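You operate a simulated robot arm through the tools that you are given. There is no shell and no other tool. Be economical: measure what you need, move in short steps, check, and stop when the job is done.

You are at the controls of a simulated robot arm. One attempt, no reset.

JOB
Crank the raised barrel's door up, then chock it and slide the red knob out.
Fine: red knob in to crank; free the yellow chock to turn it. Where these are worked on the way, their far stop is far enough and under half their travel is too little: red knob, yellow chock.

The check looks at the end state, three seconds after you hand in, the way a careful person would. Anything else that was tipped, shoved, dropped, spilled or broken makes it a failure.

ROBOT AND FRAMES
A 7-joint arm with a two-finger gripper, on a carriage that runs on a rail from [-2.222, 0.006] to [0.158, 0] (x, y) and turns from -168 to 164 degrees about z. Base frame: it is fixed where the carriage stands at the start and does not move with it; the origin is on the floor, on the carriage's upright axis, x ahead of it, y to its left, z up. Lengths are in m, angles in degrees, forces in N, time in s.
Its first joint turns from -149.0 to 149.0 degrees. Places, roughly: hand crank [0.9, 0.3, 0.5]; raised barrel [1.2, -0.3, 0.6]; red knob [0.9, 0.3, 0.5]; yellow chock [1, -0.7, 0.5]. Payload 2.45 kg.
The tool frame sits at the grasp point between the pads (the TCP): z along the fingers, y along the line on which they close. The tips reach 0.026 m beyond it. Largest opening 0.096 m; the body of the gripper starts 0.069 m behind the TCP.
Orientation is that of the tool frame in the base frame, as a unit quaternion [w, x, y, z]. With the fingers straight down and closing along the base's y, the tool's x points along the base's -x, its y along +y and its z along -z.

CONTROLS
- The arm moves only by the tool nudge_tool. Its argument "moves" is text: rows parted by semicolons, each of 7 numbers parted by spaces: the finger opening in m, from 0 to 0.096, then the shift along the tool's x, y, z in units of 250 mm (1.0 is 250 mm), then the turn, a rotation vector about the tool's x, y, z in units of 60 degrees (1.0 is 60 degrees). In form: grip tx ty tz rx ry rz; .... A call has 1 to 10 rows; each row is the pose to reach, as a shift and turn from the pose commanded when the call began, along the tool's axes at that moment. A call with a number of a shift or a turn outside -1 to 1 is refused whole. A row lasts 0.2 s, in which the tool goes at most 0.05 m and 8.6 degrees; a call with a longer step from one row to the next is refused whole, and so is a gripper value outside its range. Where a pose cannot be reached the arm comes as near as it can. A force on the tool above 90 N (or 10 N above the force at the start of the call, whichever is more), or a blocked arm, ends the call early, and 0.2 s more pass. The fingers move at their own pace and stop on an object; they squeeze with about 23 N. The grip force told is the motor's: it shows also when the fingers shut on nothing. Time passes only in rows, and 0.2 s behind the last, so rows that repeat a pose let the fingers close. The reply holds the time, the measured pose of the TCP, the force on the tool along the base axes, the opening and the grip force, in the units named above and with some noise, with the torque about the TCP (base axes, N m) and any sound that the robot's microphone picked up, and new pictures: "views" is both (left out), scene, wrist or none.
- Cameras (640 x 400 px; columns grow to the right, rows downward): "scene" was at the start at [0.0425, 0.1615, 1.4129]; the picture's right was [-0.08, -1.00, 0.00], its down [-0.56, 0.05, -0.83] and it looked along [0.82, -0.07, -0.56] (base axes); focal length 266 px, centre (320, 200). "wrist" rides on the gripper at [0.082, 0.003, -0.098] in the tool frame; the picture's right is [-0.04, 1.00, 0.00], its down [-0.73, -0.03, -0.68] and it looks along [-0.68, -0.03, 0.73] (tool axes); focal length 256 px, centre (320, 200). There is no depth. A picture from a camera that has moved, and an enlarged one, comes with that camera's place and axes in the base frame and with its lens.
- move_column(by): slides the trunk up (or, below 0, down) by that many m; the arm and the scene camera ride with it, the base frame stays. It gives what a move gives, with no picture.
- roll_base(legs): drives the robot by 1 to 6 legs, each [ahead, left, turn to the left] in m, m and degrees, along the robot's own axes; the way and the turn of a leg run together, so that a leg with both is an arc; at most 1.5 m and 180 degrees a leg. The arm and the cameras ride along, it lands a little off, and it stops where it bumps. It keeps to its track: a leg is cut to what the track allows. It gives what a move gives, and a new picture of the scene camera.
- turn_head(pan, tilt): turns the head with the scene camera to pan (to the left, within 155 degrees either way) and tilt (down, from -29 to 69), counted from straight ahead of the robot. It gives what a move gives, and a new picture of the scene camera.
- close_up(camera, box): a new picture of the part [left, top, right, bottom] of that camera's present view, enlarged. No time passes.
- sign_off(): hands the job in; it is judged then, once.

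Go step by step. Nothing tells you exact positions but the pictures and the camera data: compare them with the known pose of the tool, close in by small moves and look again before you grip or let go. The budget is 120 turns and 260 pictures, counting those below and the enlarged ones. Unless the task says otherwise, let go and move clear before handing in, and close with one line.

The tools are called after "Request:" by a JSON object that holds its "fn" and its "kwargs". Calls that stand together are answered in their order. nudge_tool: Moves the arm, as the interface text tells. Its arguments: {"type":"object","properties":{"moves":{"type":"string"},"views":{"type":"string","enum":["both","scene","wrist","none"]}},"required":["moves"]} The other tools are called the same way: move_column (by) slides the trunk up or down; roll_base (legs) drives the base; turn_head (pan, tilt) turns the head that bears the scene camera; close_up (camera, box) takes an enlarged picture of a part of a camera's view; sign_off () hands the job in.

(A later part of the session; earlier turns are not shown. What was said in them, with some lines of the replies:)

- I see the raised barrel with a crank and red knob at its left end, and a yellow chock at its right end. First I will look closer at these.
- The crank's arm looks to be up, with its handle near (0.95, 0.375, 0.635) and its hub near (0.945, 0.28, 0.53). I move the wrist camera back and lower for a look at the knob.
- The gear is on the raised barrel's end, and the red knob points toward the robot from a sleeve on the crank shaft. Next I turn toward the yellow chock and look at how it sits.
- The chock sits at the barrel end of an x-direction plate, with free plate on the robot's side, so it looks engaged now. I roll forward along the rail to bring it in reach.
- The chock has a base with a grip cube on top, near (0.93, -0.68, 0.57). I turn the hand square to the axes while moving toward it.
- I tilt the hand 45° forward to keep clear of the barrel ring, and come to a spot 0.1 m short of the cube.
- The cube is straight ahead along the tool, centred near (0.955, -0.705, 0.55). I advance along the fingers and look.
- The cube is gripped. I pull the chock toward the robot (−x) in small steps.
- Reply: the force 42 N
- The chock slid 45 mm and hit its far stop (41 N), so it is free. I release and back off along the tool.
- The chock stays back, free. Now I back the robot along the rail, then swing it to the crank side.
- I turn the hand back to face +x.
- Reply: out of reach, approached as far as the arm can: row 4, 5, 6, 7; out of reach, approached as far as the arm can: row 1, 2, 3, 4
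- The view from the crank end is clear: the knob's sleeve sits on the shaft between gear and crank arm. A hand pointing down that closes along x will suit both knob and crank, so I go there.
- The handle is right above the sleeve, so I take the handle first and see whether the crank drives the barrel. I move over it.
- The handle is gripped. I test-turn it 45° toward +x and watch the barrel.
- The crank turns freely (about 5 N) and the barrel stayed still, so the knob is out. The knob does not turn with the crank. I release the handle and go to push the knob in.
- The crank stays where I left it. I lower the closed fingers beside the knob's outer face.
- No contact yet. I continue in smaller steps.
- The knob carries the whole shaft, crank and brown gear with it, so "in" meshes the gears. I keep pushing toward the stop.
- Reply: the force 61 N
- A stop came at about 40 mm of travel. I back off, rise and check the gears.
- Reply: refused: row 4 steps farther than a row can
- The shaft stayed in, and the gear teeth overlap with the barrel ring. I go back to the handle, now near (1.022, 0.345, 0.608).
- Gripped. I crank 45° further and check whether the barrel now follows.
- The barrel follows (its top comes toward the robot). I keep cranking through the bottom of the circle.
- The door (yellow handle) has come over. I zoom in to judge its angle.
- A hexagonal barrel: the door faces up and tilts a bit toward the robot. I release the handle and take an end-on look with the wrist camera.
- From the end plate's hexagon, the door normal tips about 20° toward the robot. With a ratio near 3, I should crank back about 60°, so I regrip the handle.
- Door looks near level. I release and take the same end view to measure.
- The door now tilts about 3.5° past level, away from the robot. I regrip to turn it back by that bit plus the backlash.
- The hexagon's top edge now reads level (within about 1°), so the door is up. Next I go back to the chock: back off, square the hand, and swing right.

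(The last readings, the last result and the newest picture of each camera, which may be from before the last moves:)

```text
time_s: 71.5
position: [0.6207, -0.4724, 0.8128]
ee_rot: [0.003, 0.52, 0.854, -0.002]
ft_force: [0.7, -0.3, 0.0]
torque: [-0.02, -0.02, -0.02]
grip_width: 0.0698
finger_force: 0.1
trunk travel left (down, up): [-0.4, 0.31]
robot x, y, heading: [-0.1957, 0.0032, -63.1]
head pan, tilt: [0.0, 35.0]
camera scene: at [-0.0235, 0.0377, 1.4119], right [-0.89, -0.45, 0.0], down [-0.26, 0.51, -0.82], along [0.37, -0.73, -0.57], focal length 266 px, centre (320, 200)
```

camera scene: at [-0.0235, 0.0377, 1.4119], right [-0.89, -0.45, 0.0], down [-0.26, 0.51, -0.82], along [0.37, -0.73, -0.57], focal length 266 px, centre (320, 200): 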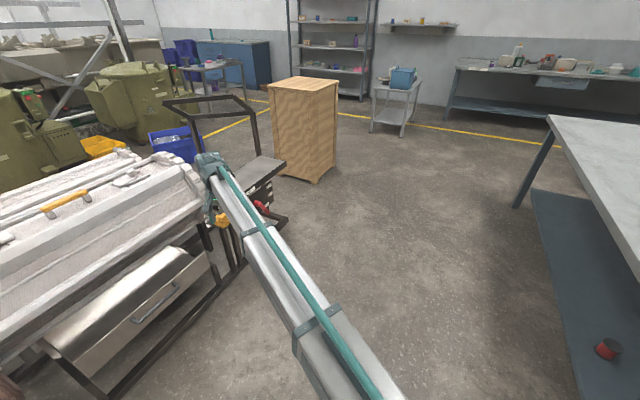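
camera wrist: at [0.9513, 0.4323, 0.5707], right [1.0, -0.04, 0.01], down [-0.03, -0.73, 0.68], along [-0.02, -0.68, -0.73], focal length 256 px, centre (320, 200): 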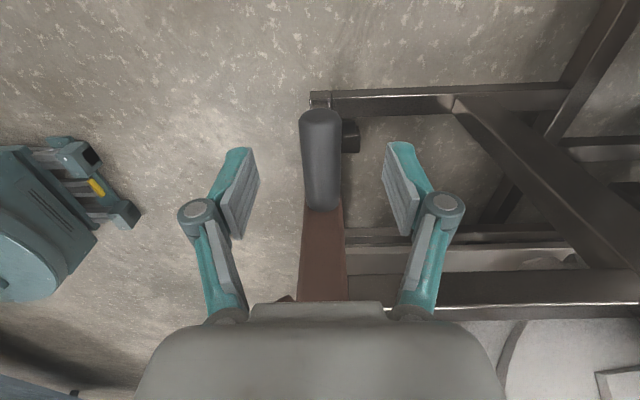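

Request:
{"fn": "nudge_tool", "kwargs": {"moves": "0.07 -0.031 -0.126 0.034 0 0 -0.142; 0.07 -0.062 -0.251 0.069 0 0 -0.284; 0.07 -0.093 -0.377 0.103 0 0 -0.426; 0.07 -0.123 -0.503 0.137 0 0 -0.568; 0.07 -0.154 -0.629 0.171 0 0 -0.71; 0.07 -0.185 -0.754 0.206 0 0 -0.852; 0.07 -0.216 -0.88 0.24 0 0 -0.99", "views": "none"}}

Request:
{"fn": "roll_base", "kwargs": {"legs": [[0.158, 0.308, 0]]}}

Request:
{"fn": "turn_head", "kwargs": {"pan": 22, "tilt": 40}}

```text
time_s: 73.1
position: [0.4493, -0.6219, 0.7544]
ee_rot: [0.001, 0.027, 1.0, -0.004]
ft_force: [0.2, 0.0, -0.1]
torque: [-0.02, -0.02, -0.01]
grip_width: 0.0701
finger_force: 0.0
trunk travel left (down, up): [-0.4, 0.31]
robot x, y, heading: [-0.1975, -0.0018, -63.1]
head pan, tilt: [0.0, 35.0]
```

```text
time_s: 75.4
position: [0.7974, -0.6207, 0.7533]
ee_rot: [0.002, 0.026, 1.0, -0.003]
ft_force: [0.2, -0.8, -1.2]
torque: [0.01, -0.02, 0.0]
grip_width: 0.0698
finger_force: 0.0
trunk travel left (down, up): [-0.4, 0.31]
robot x, y, heading: [0.1458, 0.0021, -62.9]
head pan, tilt: [0.0, 35.0]
camera scene: at [0.3207, 0.0375, 1.4119], right [-0.89, -0.46, 0.0], down [-0.26, 0.51, -0.82], along [0.37, -0.73, -0.57], focal length 266 px, centre (320, 200)
```

scene: 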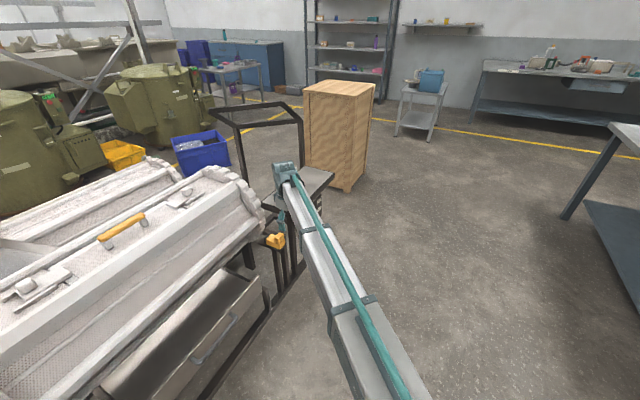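

```text
time_s: 76.2
position: [0.7968, -0.6208, 0.7539]
ee_rot: [0.002, 0.026, 1.0, -0.004]
ft_force: [-0.3, -0.2, -1.0]
torque: [-0.01, -0.03, 0.03]
grip_width: 0.0702
finger_force: 0.1
trunk travel left (down, up): [-0.4, 0.31]
robot x, y, heading: [0.1509, 0.0003, -62.9]
head pan, tilt: [22.0, 40.0]
camera scene: at [0.3448, 0.0602, 1.4043], right [-0.66, -0.76, 0.0], down [-0.49, 0.42, -0.77], along [0.58, -0.5, -0.64], focal length 266 px, centre (320, 200)
```

scene: 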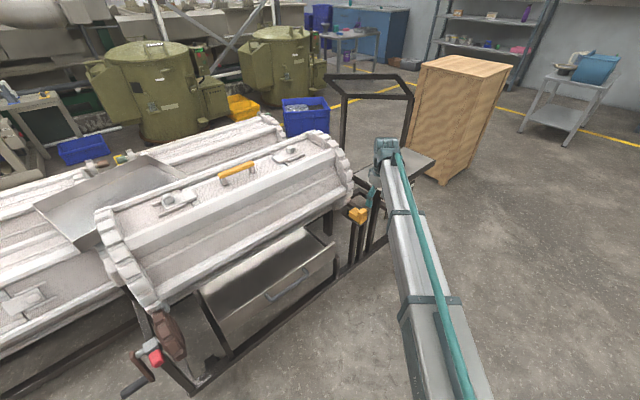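

Request:
{"fn": "nudge_tool", "kwargs": {"moves": "0.07 -0.005 -0.052 0.063 0 -0.125 -0.008; 0.07 -0.011 -0.104 0.125 0 -0.25 -0.017; 0.07 -0.016 -0.156 0.188 0 -0.375 -0.025; 0.07 -0.021 -0.207 0.251 0 -0.5 -0.033; 0.07 -0.027 -0.259 0.313 0 -0.625 -0.042; 0.07 -0.032 -0.311 0.376 0 -0.75 -0.05", "views": "wrist"}}

Request:
{"fn": "close_up", "kwargs": {"camera": "scene", "box": [300, 160, 430, 250]}}

```text
time_s: 77.6
position: [0.8016, -0.6984, 0.6612]
ee_rot: [0.386, -0.002, 0.923, -0.014]
ft_force: [0.1, 0.0, 0.4]
torque: [-0.03, -0.02, -0.02]
grip_width: 0.0701
finger_force: 0.2
trunk travel left (down, up): [-0.4, 0.31]
robot x, y, heading: [0.1517, 0.0005, -62.9]
head pan, tilt: [22.0, 40.0]
camera wrist: at [0.6743, -0.6949, 0.6724], right [0.03, 1.0, 0.0], down [0.03, 0.0, 1.0], along [1.0, -0.03, -0.03], focal length 256 px, centre (320, 200)
```

wrist: 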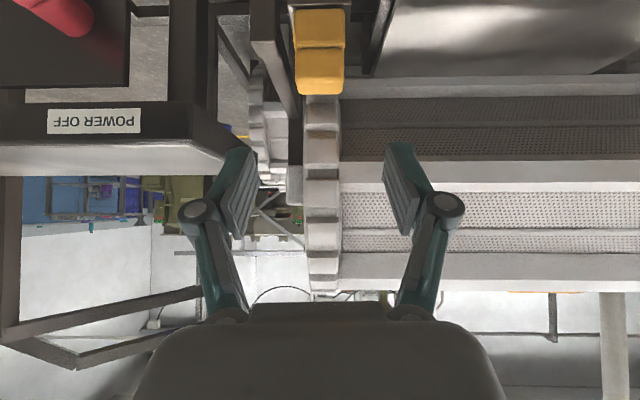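

```text
4.44 times, centred on (365, 205) of scene
camera zoom: at [0.3449, 0.0604, 1.4044], right [-0.65, -0.76, 0.0], down [-0.49, 0.42, -0.77], along [0.58, -0.5, -0.64], focal length 1183 px, centre (120, 178)
```

zoom: 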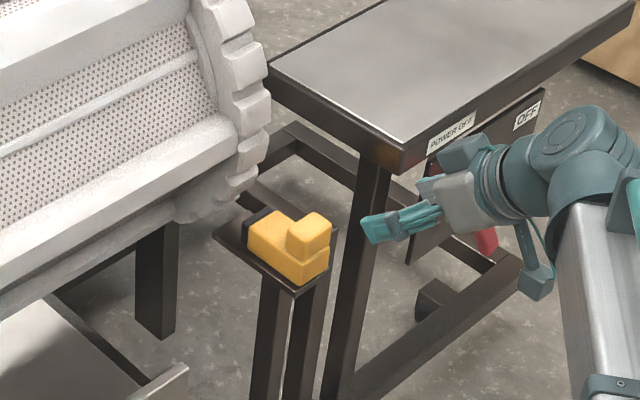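

Request:
{"fn": "nudge_tool", "kwargs": {"moves": "0.07 0 -0.005 0.17 0 0 0; 0.07 0 -0.01 0.34 0 0 0; 0.07 0 -0.01 0.5 0 0 0; 0.07 0 -0.01 0.61 0 0 0; 0.03 0 -0.01 0.61 0 0 0; 0.03 0 -0.01 0.61 0 0 0; 0.03 0 -0.01 0.61 0 0 0", "views": "wrist"}}

```text
time_s: 79.2
position: [0.9102, -0.7018, 0.5542]
ee_rot: [0.383, -0.003, 0.924, -0.013]
ft_force: [0.1, 12.5, -2.6]
torque: [0.72, 0.05, -0.28]
grip_width: 0.0458
finger_force: 44.6
trunk travel left (down, up): [-0.4, 0.31]
robot x, y, heading: [0.1516, -0.0018, -62.9]
head pan, tilt: [22.0, 40.0]
camera wrist: at [0.7828, -0.6991, 0.5655], right [0.03, 1.0, 0.0], down [0.04, -0.01, 1.0], along [1.0, -0.03, -0.04], focal length 256 px, centre (320, 200)
```

wrist: 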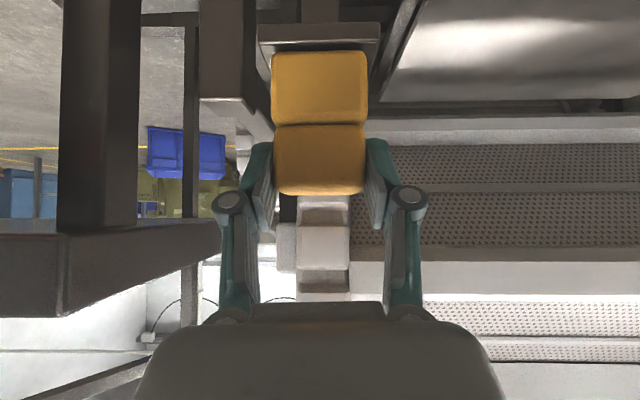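

Gripped. I push the chock to +x, back to its far stop.

Request:
{"fn": "nudge_tool", "kwargs": {"moves": "0.03 -0.03 0.01 0.03 0 0 0; 0.03 -0.06 0.01 0.06 0 0 0; 0.03 -0.09 0.01 0.09 0 0 0; 0.03 -0.115 0.01 0.115 0 0 0; 0.03 -0.132 0.01 0.132 0 0 0; 0.03 -0.141 0.01 0.141 0 0 0", "views": "wrist"}}

Request:
{"fn": "close_up", "kwargs": {"camera": "scene", "box": [300, 160, 430, 250]}}

```text
time_s: 80.6
position: [0.9554, -0.7008, 0.5527]
ee_rot: [0.382, -0.004, 0.924, -0.011]
ft_force: [-35.2, 17.5, 2.0]
torque: [0.96, 0.68, -0.1]
grip_width: 0.0463
finger_force: 44.8
trunk travel left (down, up): [-0.4, 0.31]
robot x, y, heading: [0.149, -0.0006, -63.1]
head pan, tilt: [22.0, 40.0]
camera wrist: at [0.8283, -0.6993, 0.5655], right [0.03, 1.0, 0.0], down [0.04, -0.01, 1.0], along [1.0, -0.03, -0.04], focal length 256 px, centre (320, 200)
```

wrist: 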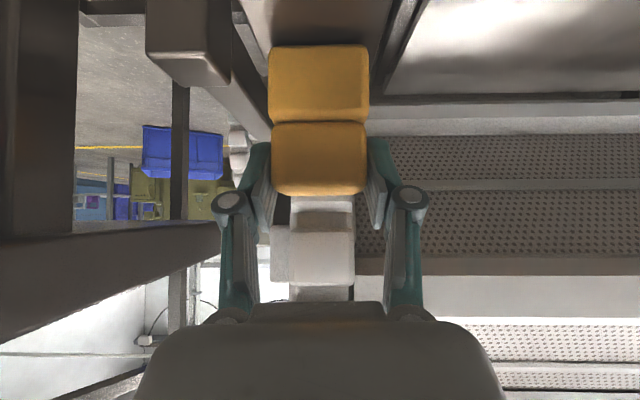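

```text
4.44 times, centred on (365, 205) of scene
camera zoom: at [0.3428, 0.0609, 1.4045], right [-0.66, -0.76, 0.0], down [-0.48, 0.42, -0.77], along [0.58, -0.5, -0.64], focal length 1183 px, centre (120, 178)
```

zoom: 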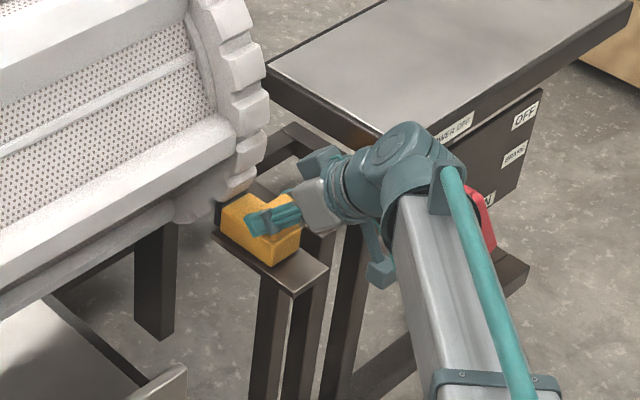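

The chock is back to its original engaged place, against its stop (35 N). I release and back off.

Request:
{"fn": "nudge_tool", "kwargs": {"moves": "0.03 0.008 -0.01 -0.008 0 0 0; 0.07 0.008 -0.01 -0.008 0 0 0; 0.07 0.008 -0.01 -0.008 0 0 0; 0.07 0.008 -0.01 -0.1 0 0 0; 0.07 0.008 -0.01 -0.28 0 0 0; 0.07 0.008 -0.01 -0.45 0 0 0; 0.07 0.008 -0.01 -0.6 0 0 0", "views": "wrist"}}

Request:
{"fn": "close_up", "kwargs": {"camera": "scene", "box": [300, 160, 430, 250]}}

Request:
{"fn": "close_up", "kwargs": {"camera": "scene", "box": [80, 110, 370, 310]}}

```text
time_s: 82.2
position: [0.851, -0.7017, 0.6552]
ee_rot: [0.384, -0.003, 0.923, -0.013]
ft_force: [-0.2, -0.6, 0.5]
torque: [-0.01, -0.02, -0.02]
grip_width: 0.0701
finger_force: 0.0
trunk travel left (down, up): [-0.4, 0.31]
robot x, y, heading: [0.1464, 0.0029, -62.9]
head pan, tilt: [22.0, 40.0]
camera wrist: at [0.7232, -0.6993, 0.6682], right [0.03, 1.0, 0.0], down [0.04, 0.0, 1.0], along [1.0, -0.03, -0.04], focal length 256 px, centre (320, 200)
```

wrist: 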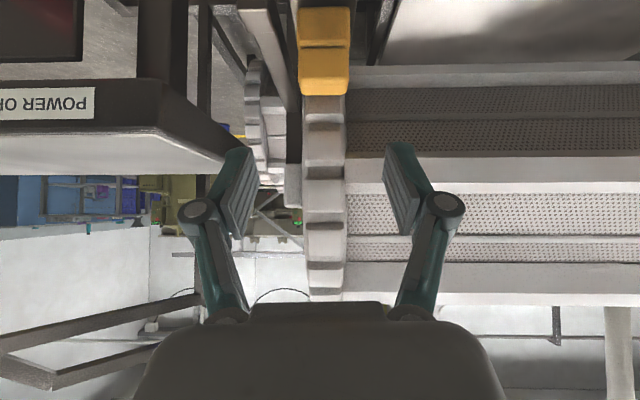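

```text
4.44 times, centred on (365, 205) of scene
camera zoom: at [0.3449, 0.0603, 1.4043], right [-0.65, -0.76, 0.0], down [-0.49, 0.42, -0.77], along [0.58, -0.5, -0.64], focal length 1183 px, centre (120, 178)
```

zoom: 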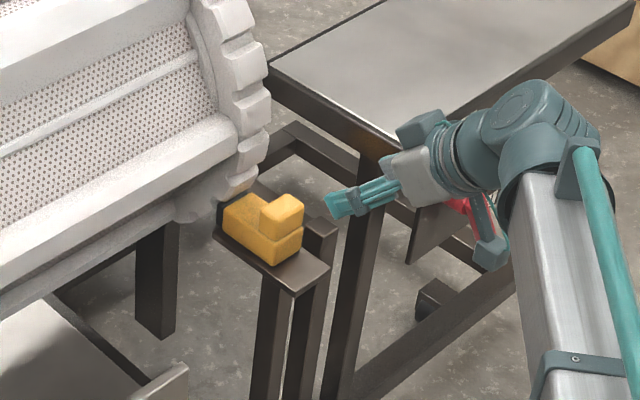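

```text
2.00 times, centred on (225, 210) of scene
camera zoom: at [0.3449, 0.0603, 1.4043], right [-0.65, -0.76, 0.0], down [-0.49, 0.42, -0.77], along [0.58, -0.5, -0.64], focal length 532 px, centre (510, 180)
```

zoom: 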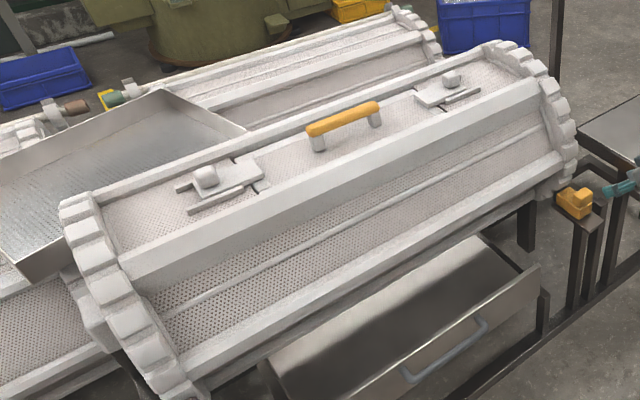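

Chock is in and the door is up. The shaft moves as one with the knob, so I will grip the crank handle and draw it out in +y. I retrace to the crank side.

Request:
{"fn": "roll_base", "kwargs": {"legs": [[-0.158, -0.308, 0]]}}

Request:
{"fn": "nudge_tool", "kwargs": {"moves": "0.07 -0.06 0 -0.05 0 0.125 0; 0.07 -0.12 0 -0.1 0 0.25 0; 0.07 -0.18 0 -0.15 0 0.375 0; 0.07 -0.24 0 -0.2 0 0.5 0; 0.07 -0.28 0 -0.25 0 0.625 0; 0.07 -0.3 0 -0.3 0 0.75 0", "views": "none"}}

Request:
{"fn": "roll_base", "kwargs": {"legs": [[0, 0, 63]]}}

Request:
{"fn": "turn_head", "kwargs": {"pan": 0, "tilt": 35}}

```text
time_s: 84.5
position: [0.5012, -0.7021, 0.6574]
ee_rot: [0.383, -0.002, 0.923, -0.014]
ft_force: [-0.7, -0.6, 0.2]
torque: [0.02, 0.03, -0.01]
grip_width: 0.0698
finger_force: 0.0
trunk travel left (down, up): [-0.4, 0.31]
robot x, y, heading: [-0.2008, 0.0013, -62.8]
head pan, tilt: [22.0, 40.0]
camera scene: at [-0.0043, 0.0608, 1.4043], right [-0.66, -0.75, 0.0], down [-0.49, 0.42, -0.77], along [0.58, -0.5, -0.64], focal length 266 px, centre (320, 200)
```

scene: 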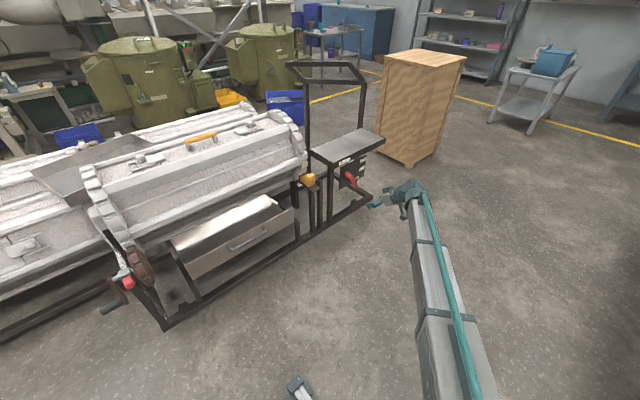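

```text
time_s: 85.9
position: [0.5002, -0.701, 0.7633]
ee_rot: [0.0, 0.005, 1.0, -0.013]
ft_force: [1.1, -0.6, -0.7]
torque: [0.0, 0.01, -0.01]
grip_width: 0.0702
finger_force: 0.1
trunk travel left (down, up): [-0.4, 0.31]
robot x, y, heading: [-0.1988, -0.0016, -63.0]
head pan, tilt: [22.0, 40.0]
```

```text
time_s: 89.0
position: [0.7469, 0.2947, 0.7612]
ee_rot: [0.008, -0.514, 0.857, -0.01]
ft_force: [0.7, 0.0, 0.5]
torque: [-0.02, -0.02, 0.01]
grip_width: 0.07
finger_force: 0.1
trunk travel left (down, up): [-0.4, 0.31]
robot x, y, heading: [-0.1994, 0.0015, -0.6]
head pan, tilt: [22.0, 40.0]
camera scene: at [-0.1634, 0.2008, 1.4043], right [0.36, -0.93, 0.0], down [-0.6, -0.23, -0.77], along [0.71, 0.28, -0.64], focal length 266 px, centre (320, 200)
```

scene: 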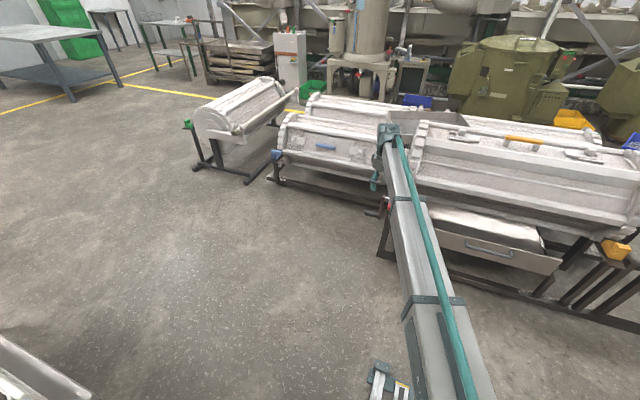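

```text
time_s: 89.9
position: [0.748, 0.2944, 0.7616]
ee_rot: [0.008, -0.515, 0.857, -0.01]
ft_force: [0.3, -0.4, 0.5]
torque: [-0.01, 0.0, -0.03]
grip_width: 0.0704
finger_force: 0.1
trunk travel left (down, up): [-0.4, 0.31]
robot x, y, heading: [-0.2011, 0.0003, -0.6]
head pan, tilt: [0.0, 35.0]
camera scene: at [-0.1546, 0.1689, 1.4119], right [-0.01, -1.0, 0.0], down [-0.57, 0.01, -0.82], along [0.82, -0.01, -0.57], focal length 266 px, centre (320, 200)
```

scene: 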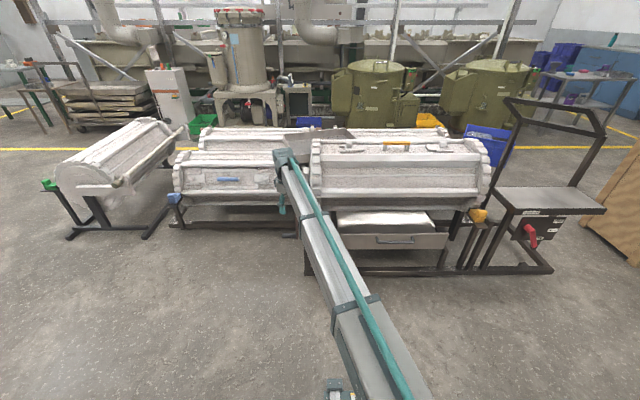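

Request:
{"fn": "nudge_tool", "kwargs": {"moves": "0.07 0 0.08 0.02 0 0 0.142; 0.07 0 0.165 0.045 0 0 0.284; 0.07 0 0.247 0.07 0 0 0.426; 0.07 0 0.33 0.09 0 0 0.568; 0.07 0 0.41 0.115 0 0 0.71; 0.07 0 0.49 0.14 0 0 0.852; 0.07 0 0.576 0.16 0 0 0.99", "views": "none"}}

Request:
{"fn": "nudge_tool", "kwargs": {"moves": "0.07 0 0 0 0 0 0.142; 0.07 0 0 0 0 0 0.284; 0.07 0 0 0 0 0 0.426; 0.07 0 0 0 0 0 0.568; 0.07 0 0 0 0 0 0.71; 0.07 0 0 0 0 0 0.852; 0.07 0 0 0 0 0 0.99", "views": "none"}}

Request:
{"fn": "nudge_tool", "kwargs": {"moves": "0.07 0 0 0 0 0 0.14; 0.07 0 0 0 0 0 0.28; 0.07 0 0 0 0 0 0.42; 0.07 0 0 0 0 0 0.55", "views": "none"}}

```text
time_s: 91.5
position: [0.6211, 0.3619, 0.7179]
ee_rot: [0.012, -0.021, 1.0, -0.005]
ft_force: [1.1, -0.2, -0.5]
torque: [0.01, 0.02, -0.01]
grip_width: 0.0701
finger_force: 0.0
trunk travel left (down, up): [-0.4, 0.31]
robot x, y, heading: [-0.1998, 0.0006, -0.6]
head pan, tilt: [0.0, 35.0]
```

```text
time_s: 93.1
position: [0.6201, 0.362, 0.7174]
ee_rot: [0.014, 0.477, 0.879, 0.001]
ft_force: [-0.3, 0.3, 0.2]
torque: [0.02, 0.01, -0.01]
grip_width: 0.0698
finger_force: 0.2
trunk travel left (down, up): [-0.4, 0.31]
robot x, y, heading: [-0.203, 0.0005, -0.7]
head pan, tilt: [0.0, 35.0]
```

```text
time_s: 94.1
position: [0.6202, 0.3611, 0.7164]
ee_rot: [0.012, 0.708, 0.706, 0.006]
ft_force: [-0.6, 0.7, -0.6]
torque: [0.01, 0.03, -0.02]
grip_width: 0.0701
finger_force: 0.0
trunk travel left (down, up): [-0.4, 0.31]
robot x, y, heading: [-0.1972, 0.0021, -0.7]
head pan, tilt: [0.0, 35.0]
```

Request:
{"fn": "roll_base", "kwargs": {"legs": [[0.3, 0, 0]]}}

Request:
{"fn": "close_up", "kwargs": {"camera": "wrist", "box": [0, 0, 640, 400]}}

```text
time_s: 96.1
position: [0.9147, 0.3656, 0.717]
ee_rot: [0.012, 0.704, 0.71, 0.005]
ft_force: [-0.1, -0.4, -0.3]
torque: [0.01, 0.01, -0.03]
grip_width: 0.0701
finger_force: 0.1
trunk travel left (down, up): [-0.4, 0.31]
robot x, y, heading: [0.0993, 0.0012, -0.6]
head pan, tilt: [0.0, 35.0]
camera scene: at [0.1409, 0.1683, 1.4119], right [-0.01, -1.0, 0.0], down [-0.57, 0.0, -0.82], along [0.82, -0.01, -0.57], focal length 266 px, centre (320, 200)
```

scene: 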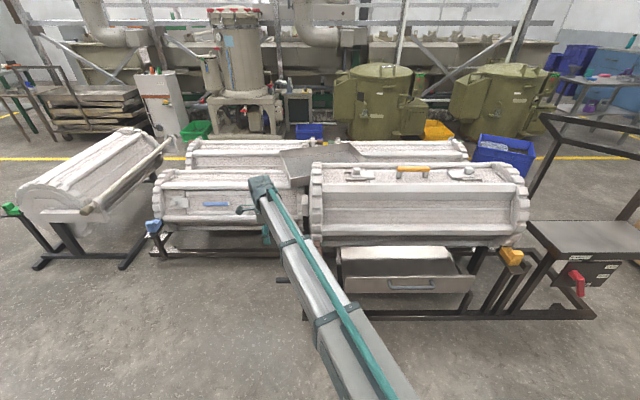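

```text
1.00 times, centred on (320, 200) of wrist (not enlarged: the box is as wide or as high as the picture)
camera zoom: at [0.9154, 0.4463, 0.8152], right [1.0, -0.03, 0.03], down [-0.04, -0.73, 0.69], along [0.0, -0.69, -0.73], focal length 256 px, centre (320, 200)
```

zoom: 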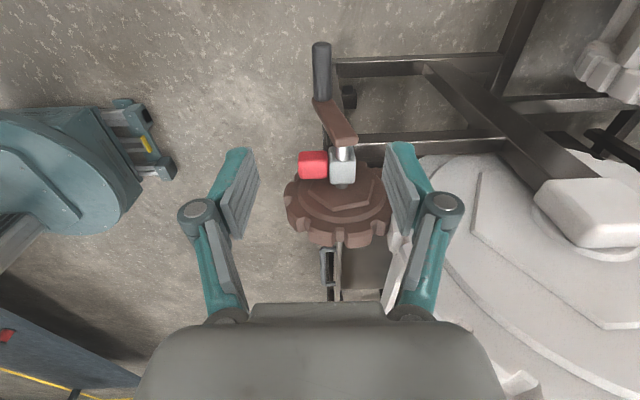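

Request:
{"fn": "nudge_tool", "kwargs": {"moves": "0.07 -0.02 0 0.18 0 0 0; 0.07 -0.05 0 0.36 0 0 0; 0.07 -0.05 0 0.54 0 0 0; 0.07 -0.05 0.005 0.72 0 0 0; 0.07 -0.05 0.008 0.88 0 0 0", "views": "wrist"}}

```text
time_s: 97.3
position: [0.9232, 0.3521, 0.4971]
ee_rot: [0.013, 0.704, 0.71, 0.006]
ft_force: [1.2, 0.0, 0.6]
torque: [-0.01, -0.02, -0.03]
grip_width: 0.0696
finger_force: 0.1
trunk travel left (down, up): [-0.4, 0.31]
robot x, y, heading: [0.1004, 0.0033, -0.5]
head pan, tilt: [0.0, 35.0]
camera wrist: at [0.9238, 0.432, 0.5952], right [1.0, -0.03, 0.03], down [-0.04, -0.73, 0.69], along [0.0, -0.69, -0.73], focal length 256 px, centre (320, 200)
```

wrist: 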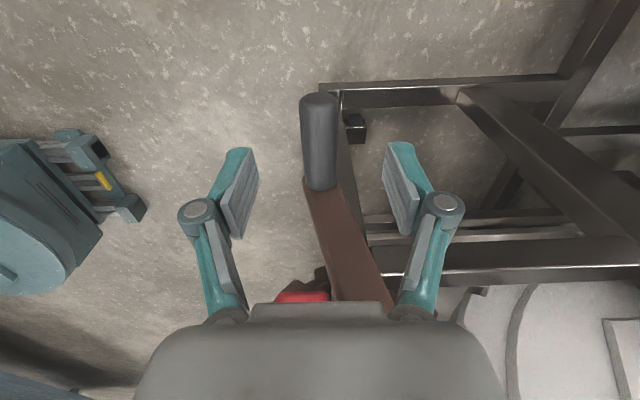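

Request:
{"fn": "nudge_tool", "kwargs": {"moves": "0.07 0 0 0.13 0 0 0; 0.07 0 0 0.264 0 0 0; 0.01 0 0 0.264 0 0 0; 0.01 0 0 0.264 0 0 0; 0.01 0 0 0.264 0 0 0; 0.01 0.04 0 0.264 0 0 0; 0.01 0.08 0 0.264 0 0 0; 0.01 0.12 0 0.264 0 0 0; 0.01 0.15 0 0.264 0 0 0; 0.01 0.17 0 0.264 0 0 0", "views": "both"}}

```text
time_s: 99.5
position: [0.9225, 0.3937, 0.4318]
ee_rot: [0.013, 0.704, 0.71, 0.005]
ft_force: [1.4, -0.7, -1.0]
torque: [-0.41, 0.14, -0.71]
grip_width: 0.0263
finger_force: 44.9
trunk travel left (down, up): [-0.4, 0.31]
robot x, y, heading: [0.0971, 0.0007, -0.6]
head pan, tilt: [0.0, 35.0]
camera scene: at [0.141, 0.1683, 1.4118], right [-0.01, -1.0, 0.0], down [-0.57, 0.0, -0.82], along [0.82, -0.01, -0.57], focal length 266 px, centre (320, 200)
camera wrist: at [0.9237, 0.4744, 0.5292], right [1.0, -0.03, 0.02], down [-0.04, -0.73, 0.69], along [-0.01, -0.69, -0.73], focal length 256 px, centre (320, 200)
```

scene: 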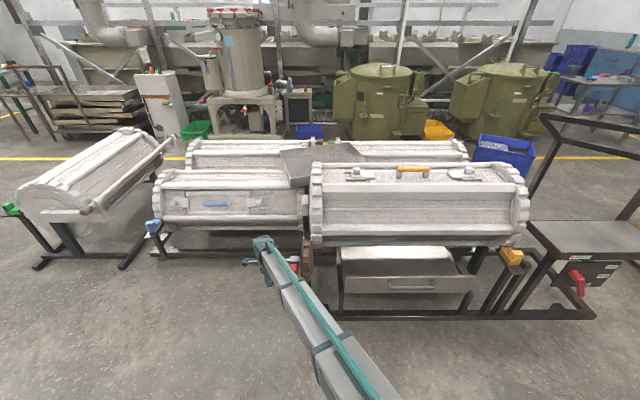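
wrist: 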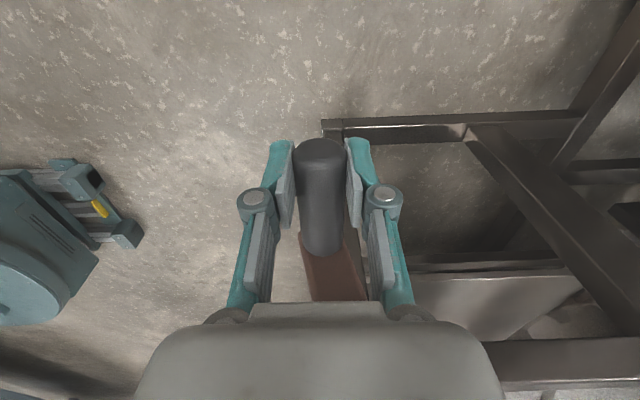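

It slid out 42 mm without resistance. I pull gently on to find the out stop.

Request:
{"fn": "nudge_tool", "kwargs": {"moves": "0.01 0.015 0 0 0 0 0; 0.01 0.03 0 0 0 0 0; 0.01 0.045 0 0 0 0 0; 0.01 0.06 0 0 0 0 0", "views": "none"}}

```text
time_s: 100.5
position: [0.9241, 0.4027, 0.4298]
ee_rot: [0.015, 0.706, 0.708, 0.003]
ft_force: [-2.9, -27.5, -1.4]
torque: [0.27, -0.22, -0.59]
grip_width: 0.0263
finger_force: 45.0
trunk travel left (down, up): [-0.4, 0.31]
robot x, y, heading: [0.0989, 0.0017, -0.6]
head pan, tilt: [0.0, 35.0]
```

The out stop is reached (27 N). I relax, let go, rise clear and check.

Request:
{"fn": "nudge_tool", "kwargs": {"moves": "0.01 -0.02 0 0 0 0 0; 0.07 -0.02 0 0 0 0 0; 0.07 -0.02 0 0 0 0 0; 0.07 0.02 0 -0.18 0 0 0; 0.07 0.06 0 -0.36 0 0 0; 0.07 0.1 0 -0.54 0 0 0; 0.07 0.14 0 -0.72 0 0 0; 0.07 0.18 0 -0.9 0 0 0", "views": "none"}}

Request:
{"fn": "nudge_tool", "kwargs": {"moves": "0.07 0.05 -0.02 -0.17 0 0 0; 0.07 0.1 -0.05 -0.33 0 0 0; 0.07 0.15 -0.08 -0.5 0 0 0; 0.07 0.18 -0.1 -0.64 0 0 0", "views": "both"}}

Request:
{"fn": "close_up", "kwargs": {"camera": "wrist", "box": [280, 80, 640, 400]}}

Request:
{"fn": "close_up", "kwargs": {"camera": "scene", "box": [295, 145, 545, 300]}}

```text
time_s: 102.3
position: [0.918, 0.4547, 0.6561]
ee_rot: [0.012, 0.704, 0.71, 0.005]
ft_force: [-1.3, -0.2, 0.0]
torque: [0.0, 0.01, -0.01]
grip_width: 0.0702
finger_force: 0.0
trunk travel left (down, up): [-0.4, 0.31]
robot x, y, heading: [0.0954, -0.0, -0.3]
head pan, tilt: [0.0, 35.0]
```

```text
time_s: 103.3
position: [0.8876, 0.5002, 0.8173]
ee_rot: [0.013, 0.705, 0.709, 0.005]
ft_force: [-0.5, -0.1, -0.3]
torque: [-0.01, -0.02, 0.0]
grip_width: 0.0698
finger_force: 0.0
trunk travel left (down, up): [-0.4, 0.31]
robot x, y, heading: [0.0959, -0.0001, -0.3]
head pan, tilt: [0.0, 35.0]
camera scene: at [0.1409, 0.1682, 1.4118], right [-0.01, -1.0, 0.0], down [-0.57, 0.0, -0.82], along [0.82, -0.01, -0.57], focal length 266 px, centre (320, 200)
camera wrist: at [0.8886, 0.5816, 0.9157], right [1.0, -0.03, 0.03], down [-0.04, -0.73, 0.69], along [0.0, -0.69, -0.73], focal length 256 px, centre (320, 200)
```

scene: 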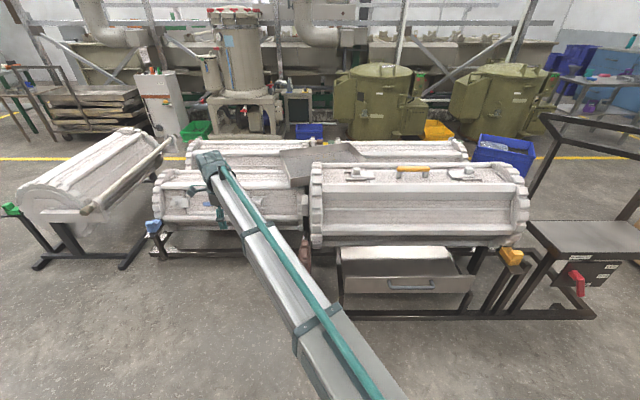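
wrist: 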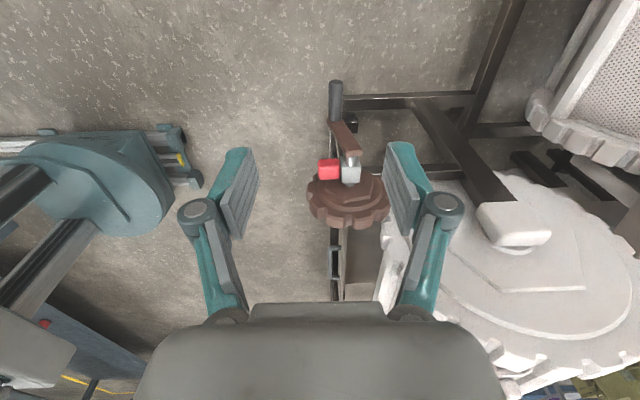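

```text
1.25 times, centred on (460, 240) of wrist
camera zoom: at [0.8886, 0.5816, 0.9157], right [1.0, -0.03, 0.03], down [-0.04, -0.73, 0.69], along [0.0, -0.69, -0.73], focal length 320 px, centre (145, 150)
```

zoom: 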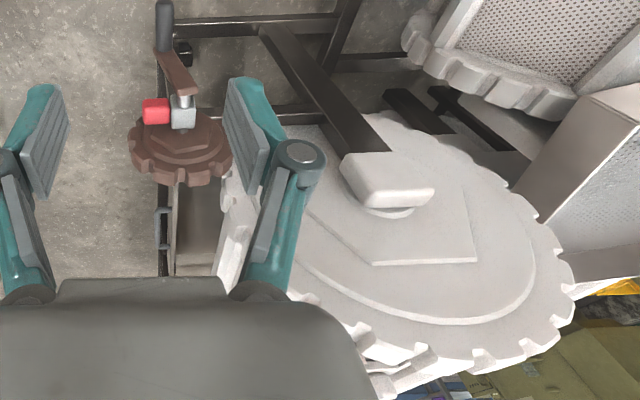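

```text
2.56 times, centred on (420, 222) of scene
camera zoom: at [0.1409, 0.1682, 1.4118], right [-0.01, -1.0, 0.0], down [-0.57, 0.0, -0.82], along [0.82, -0.01, -0.57], focal length 681 px, centre (64, 142)
```

zoom: 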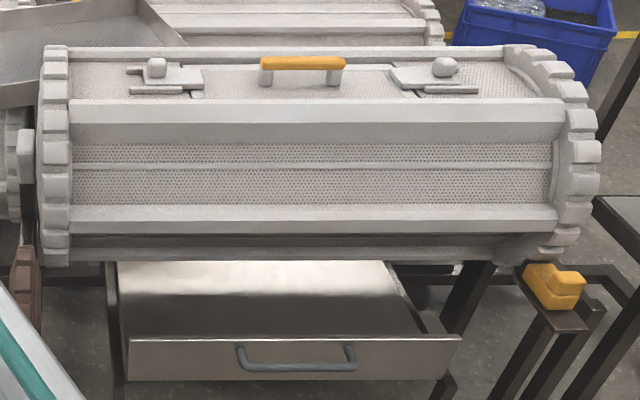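

The door faces up (level within about 1°), the chock is engaged, the shaft and red knob are out with the gear clear of the ring, and the arm is clear. I hand in now.

Request:
{"fn": "sign_off", "kwargs": {}}

```text
The job is handed in.
```

I cranked the raised barrel's door up, pushed the yellow chock back in to its stop, and slid the red knob out to its stop. By my last look the door is level to within about 1°, and the arm is clear of everything.
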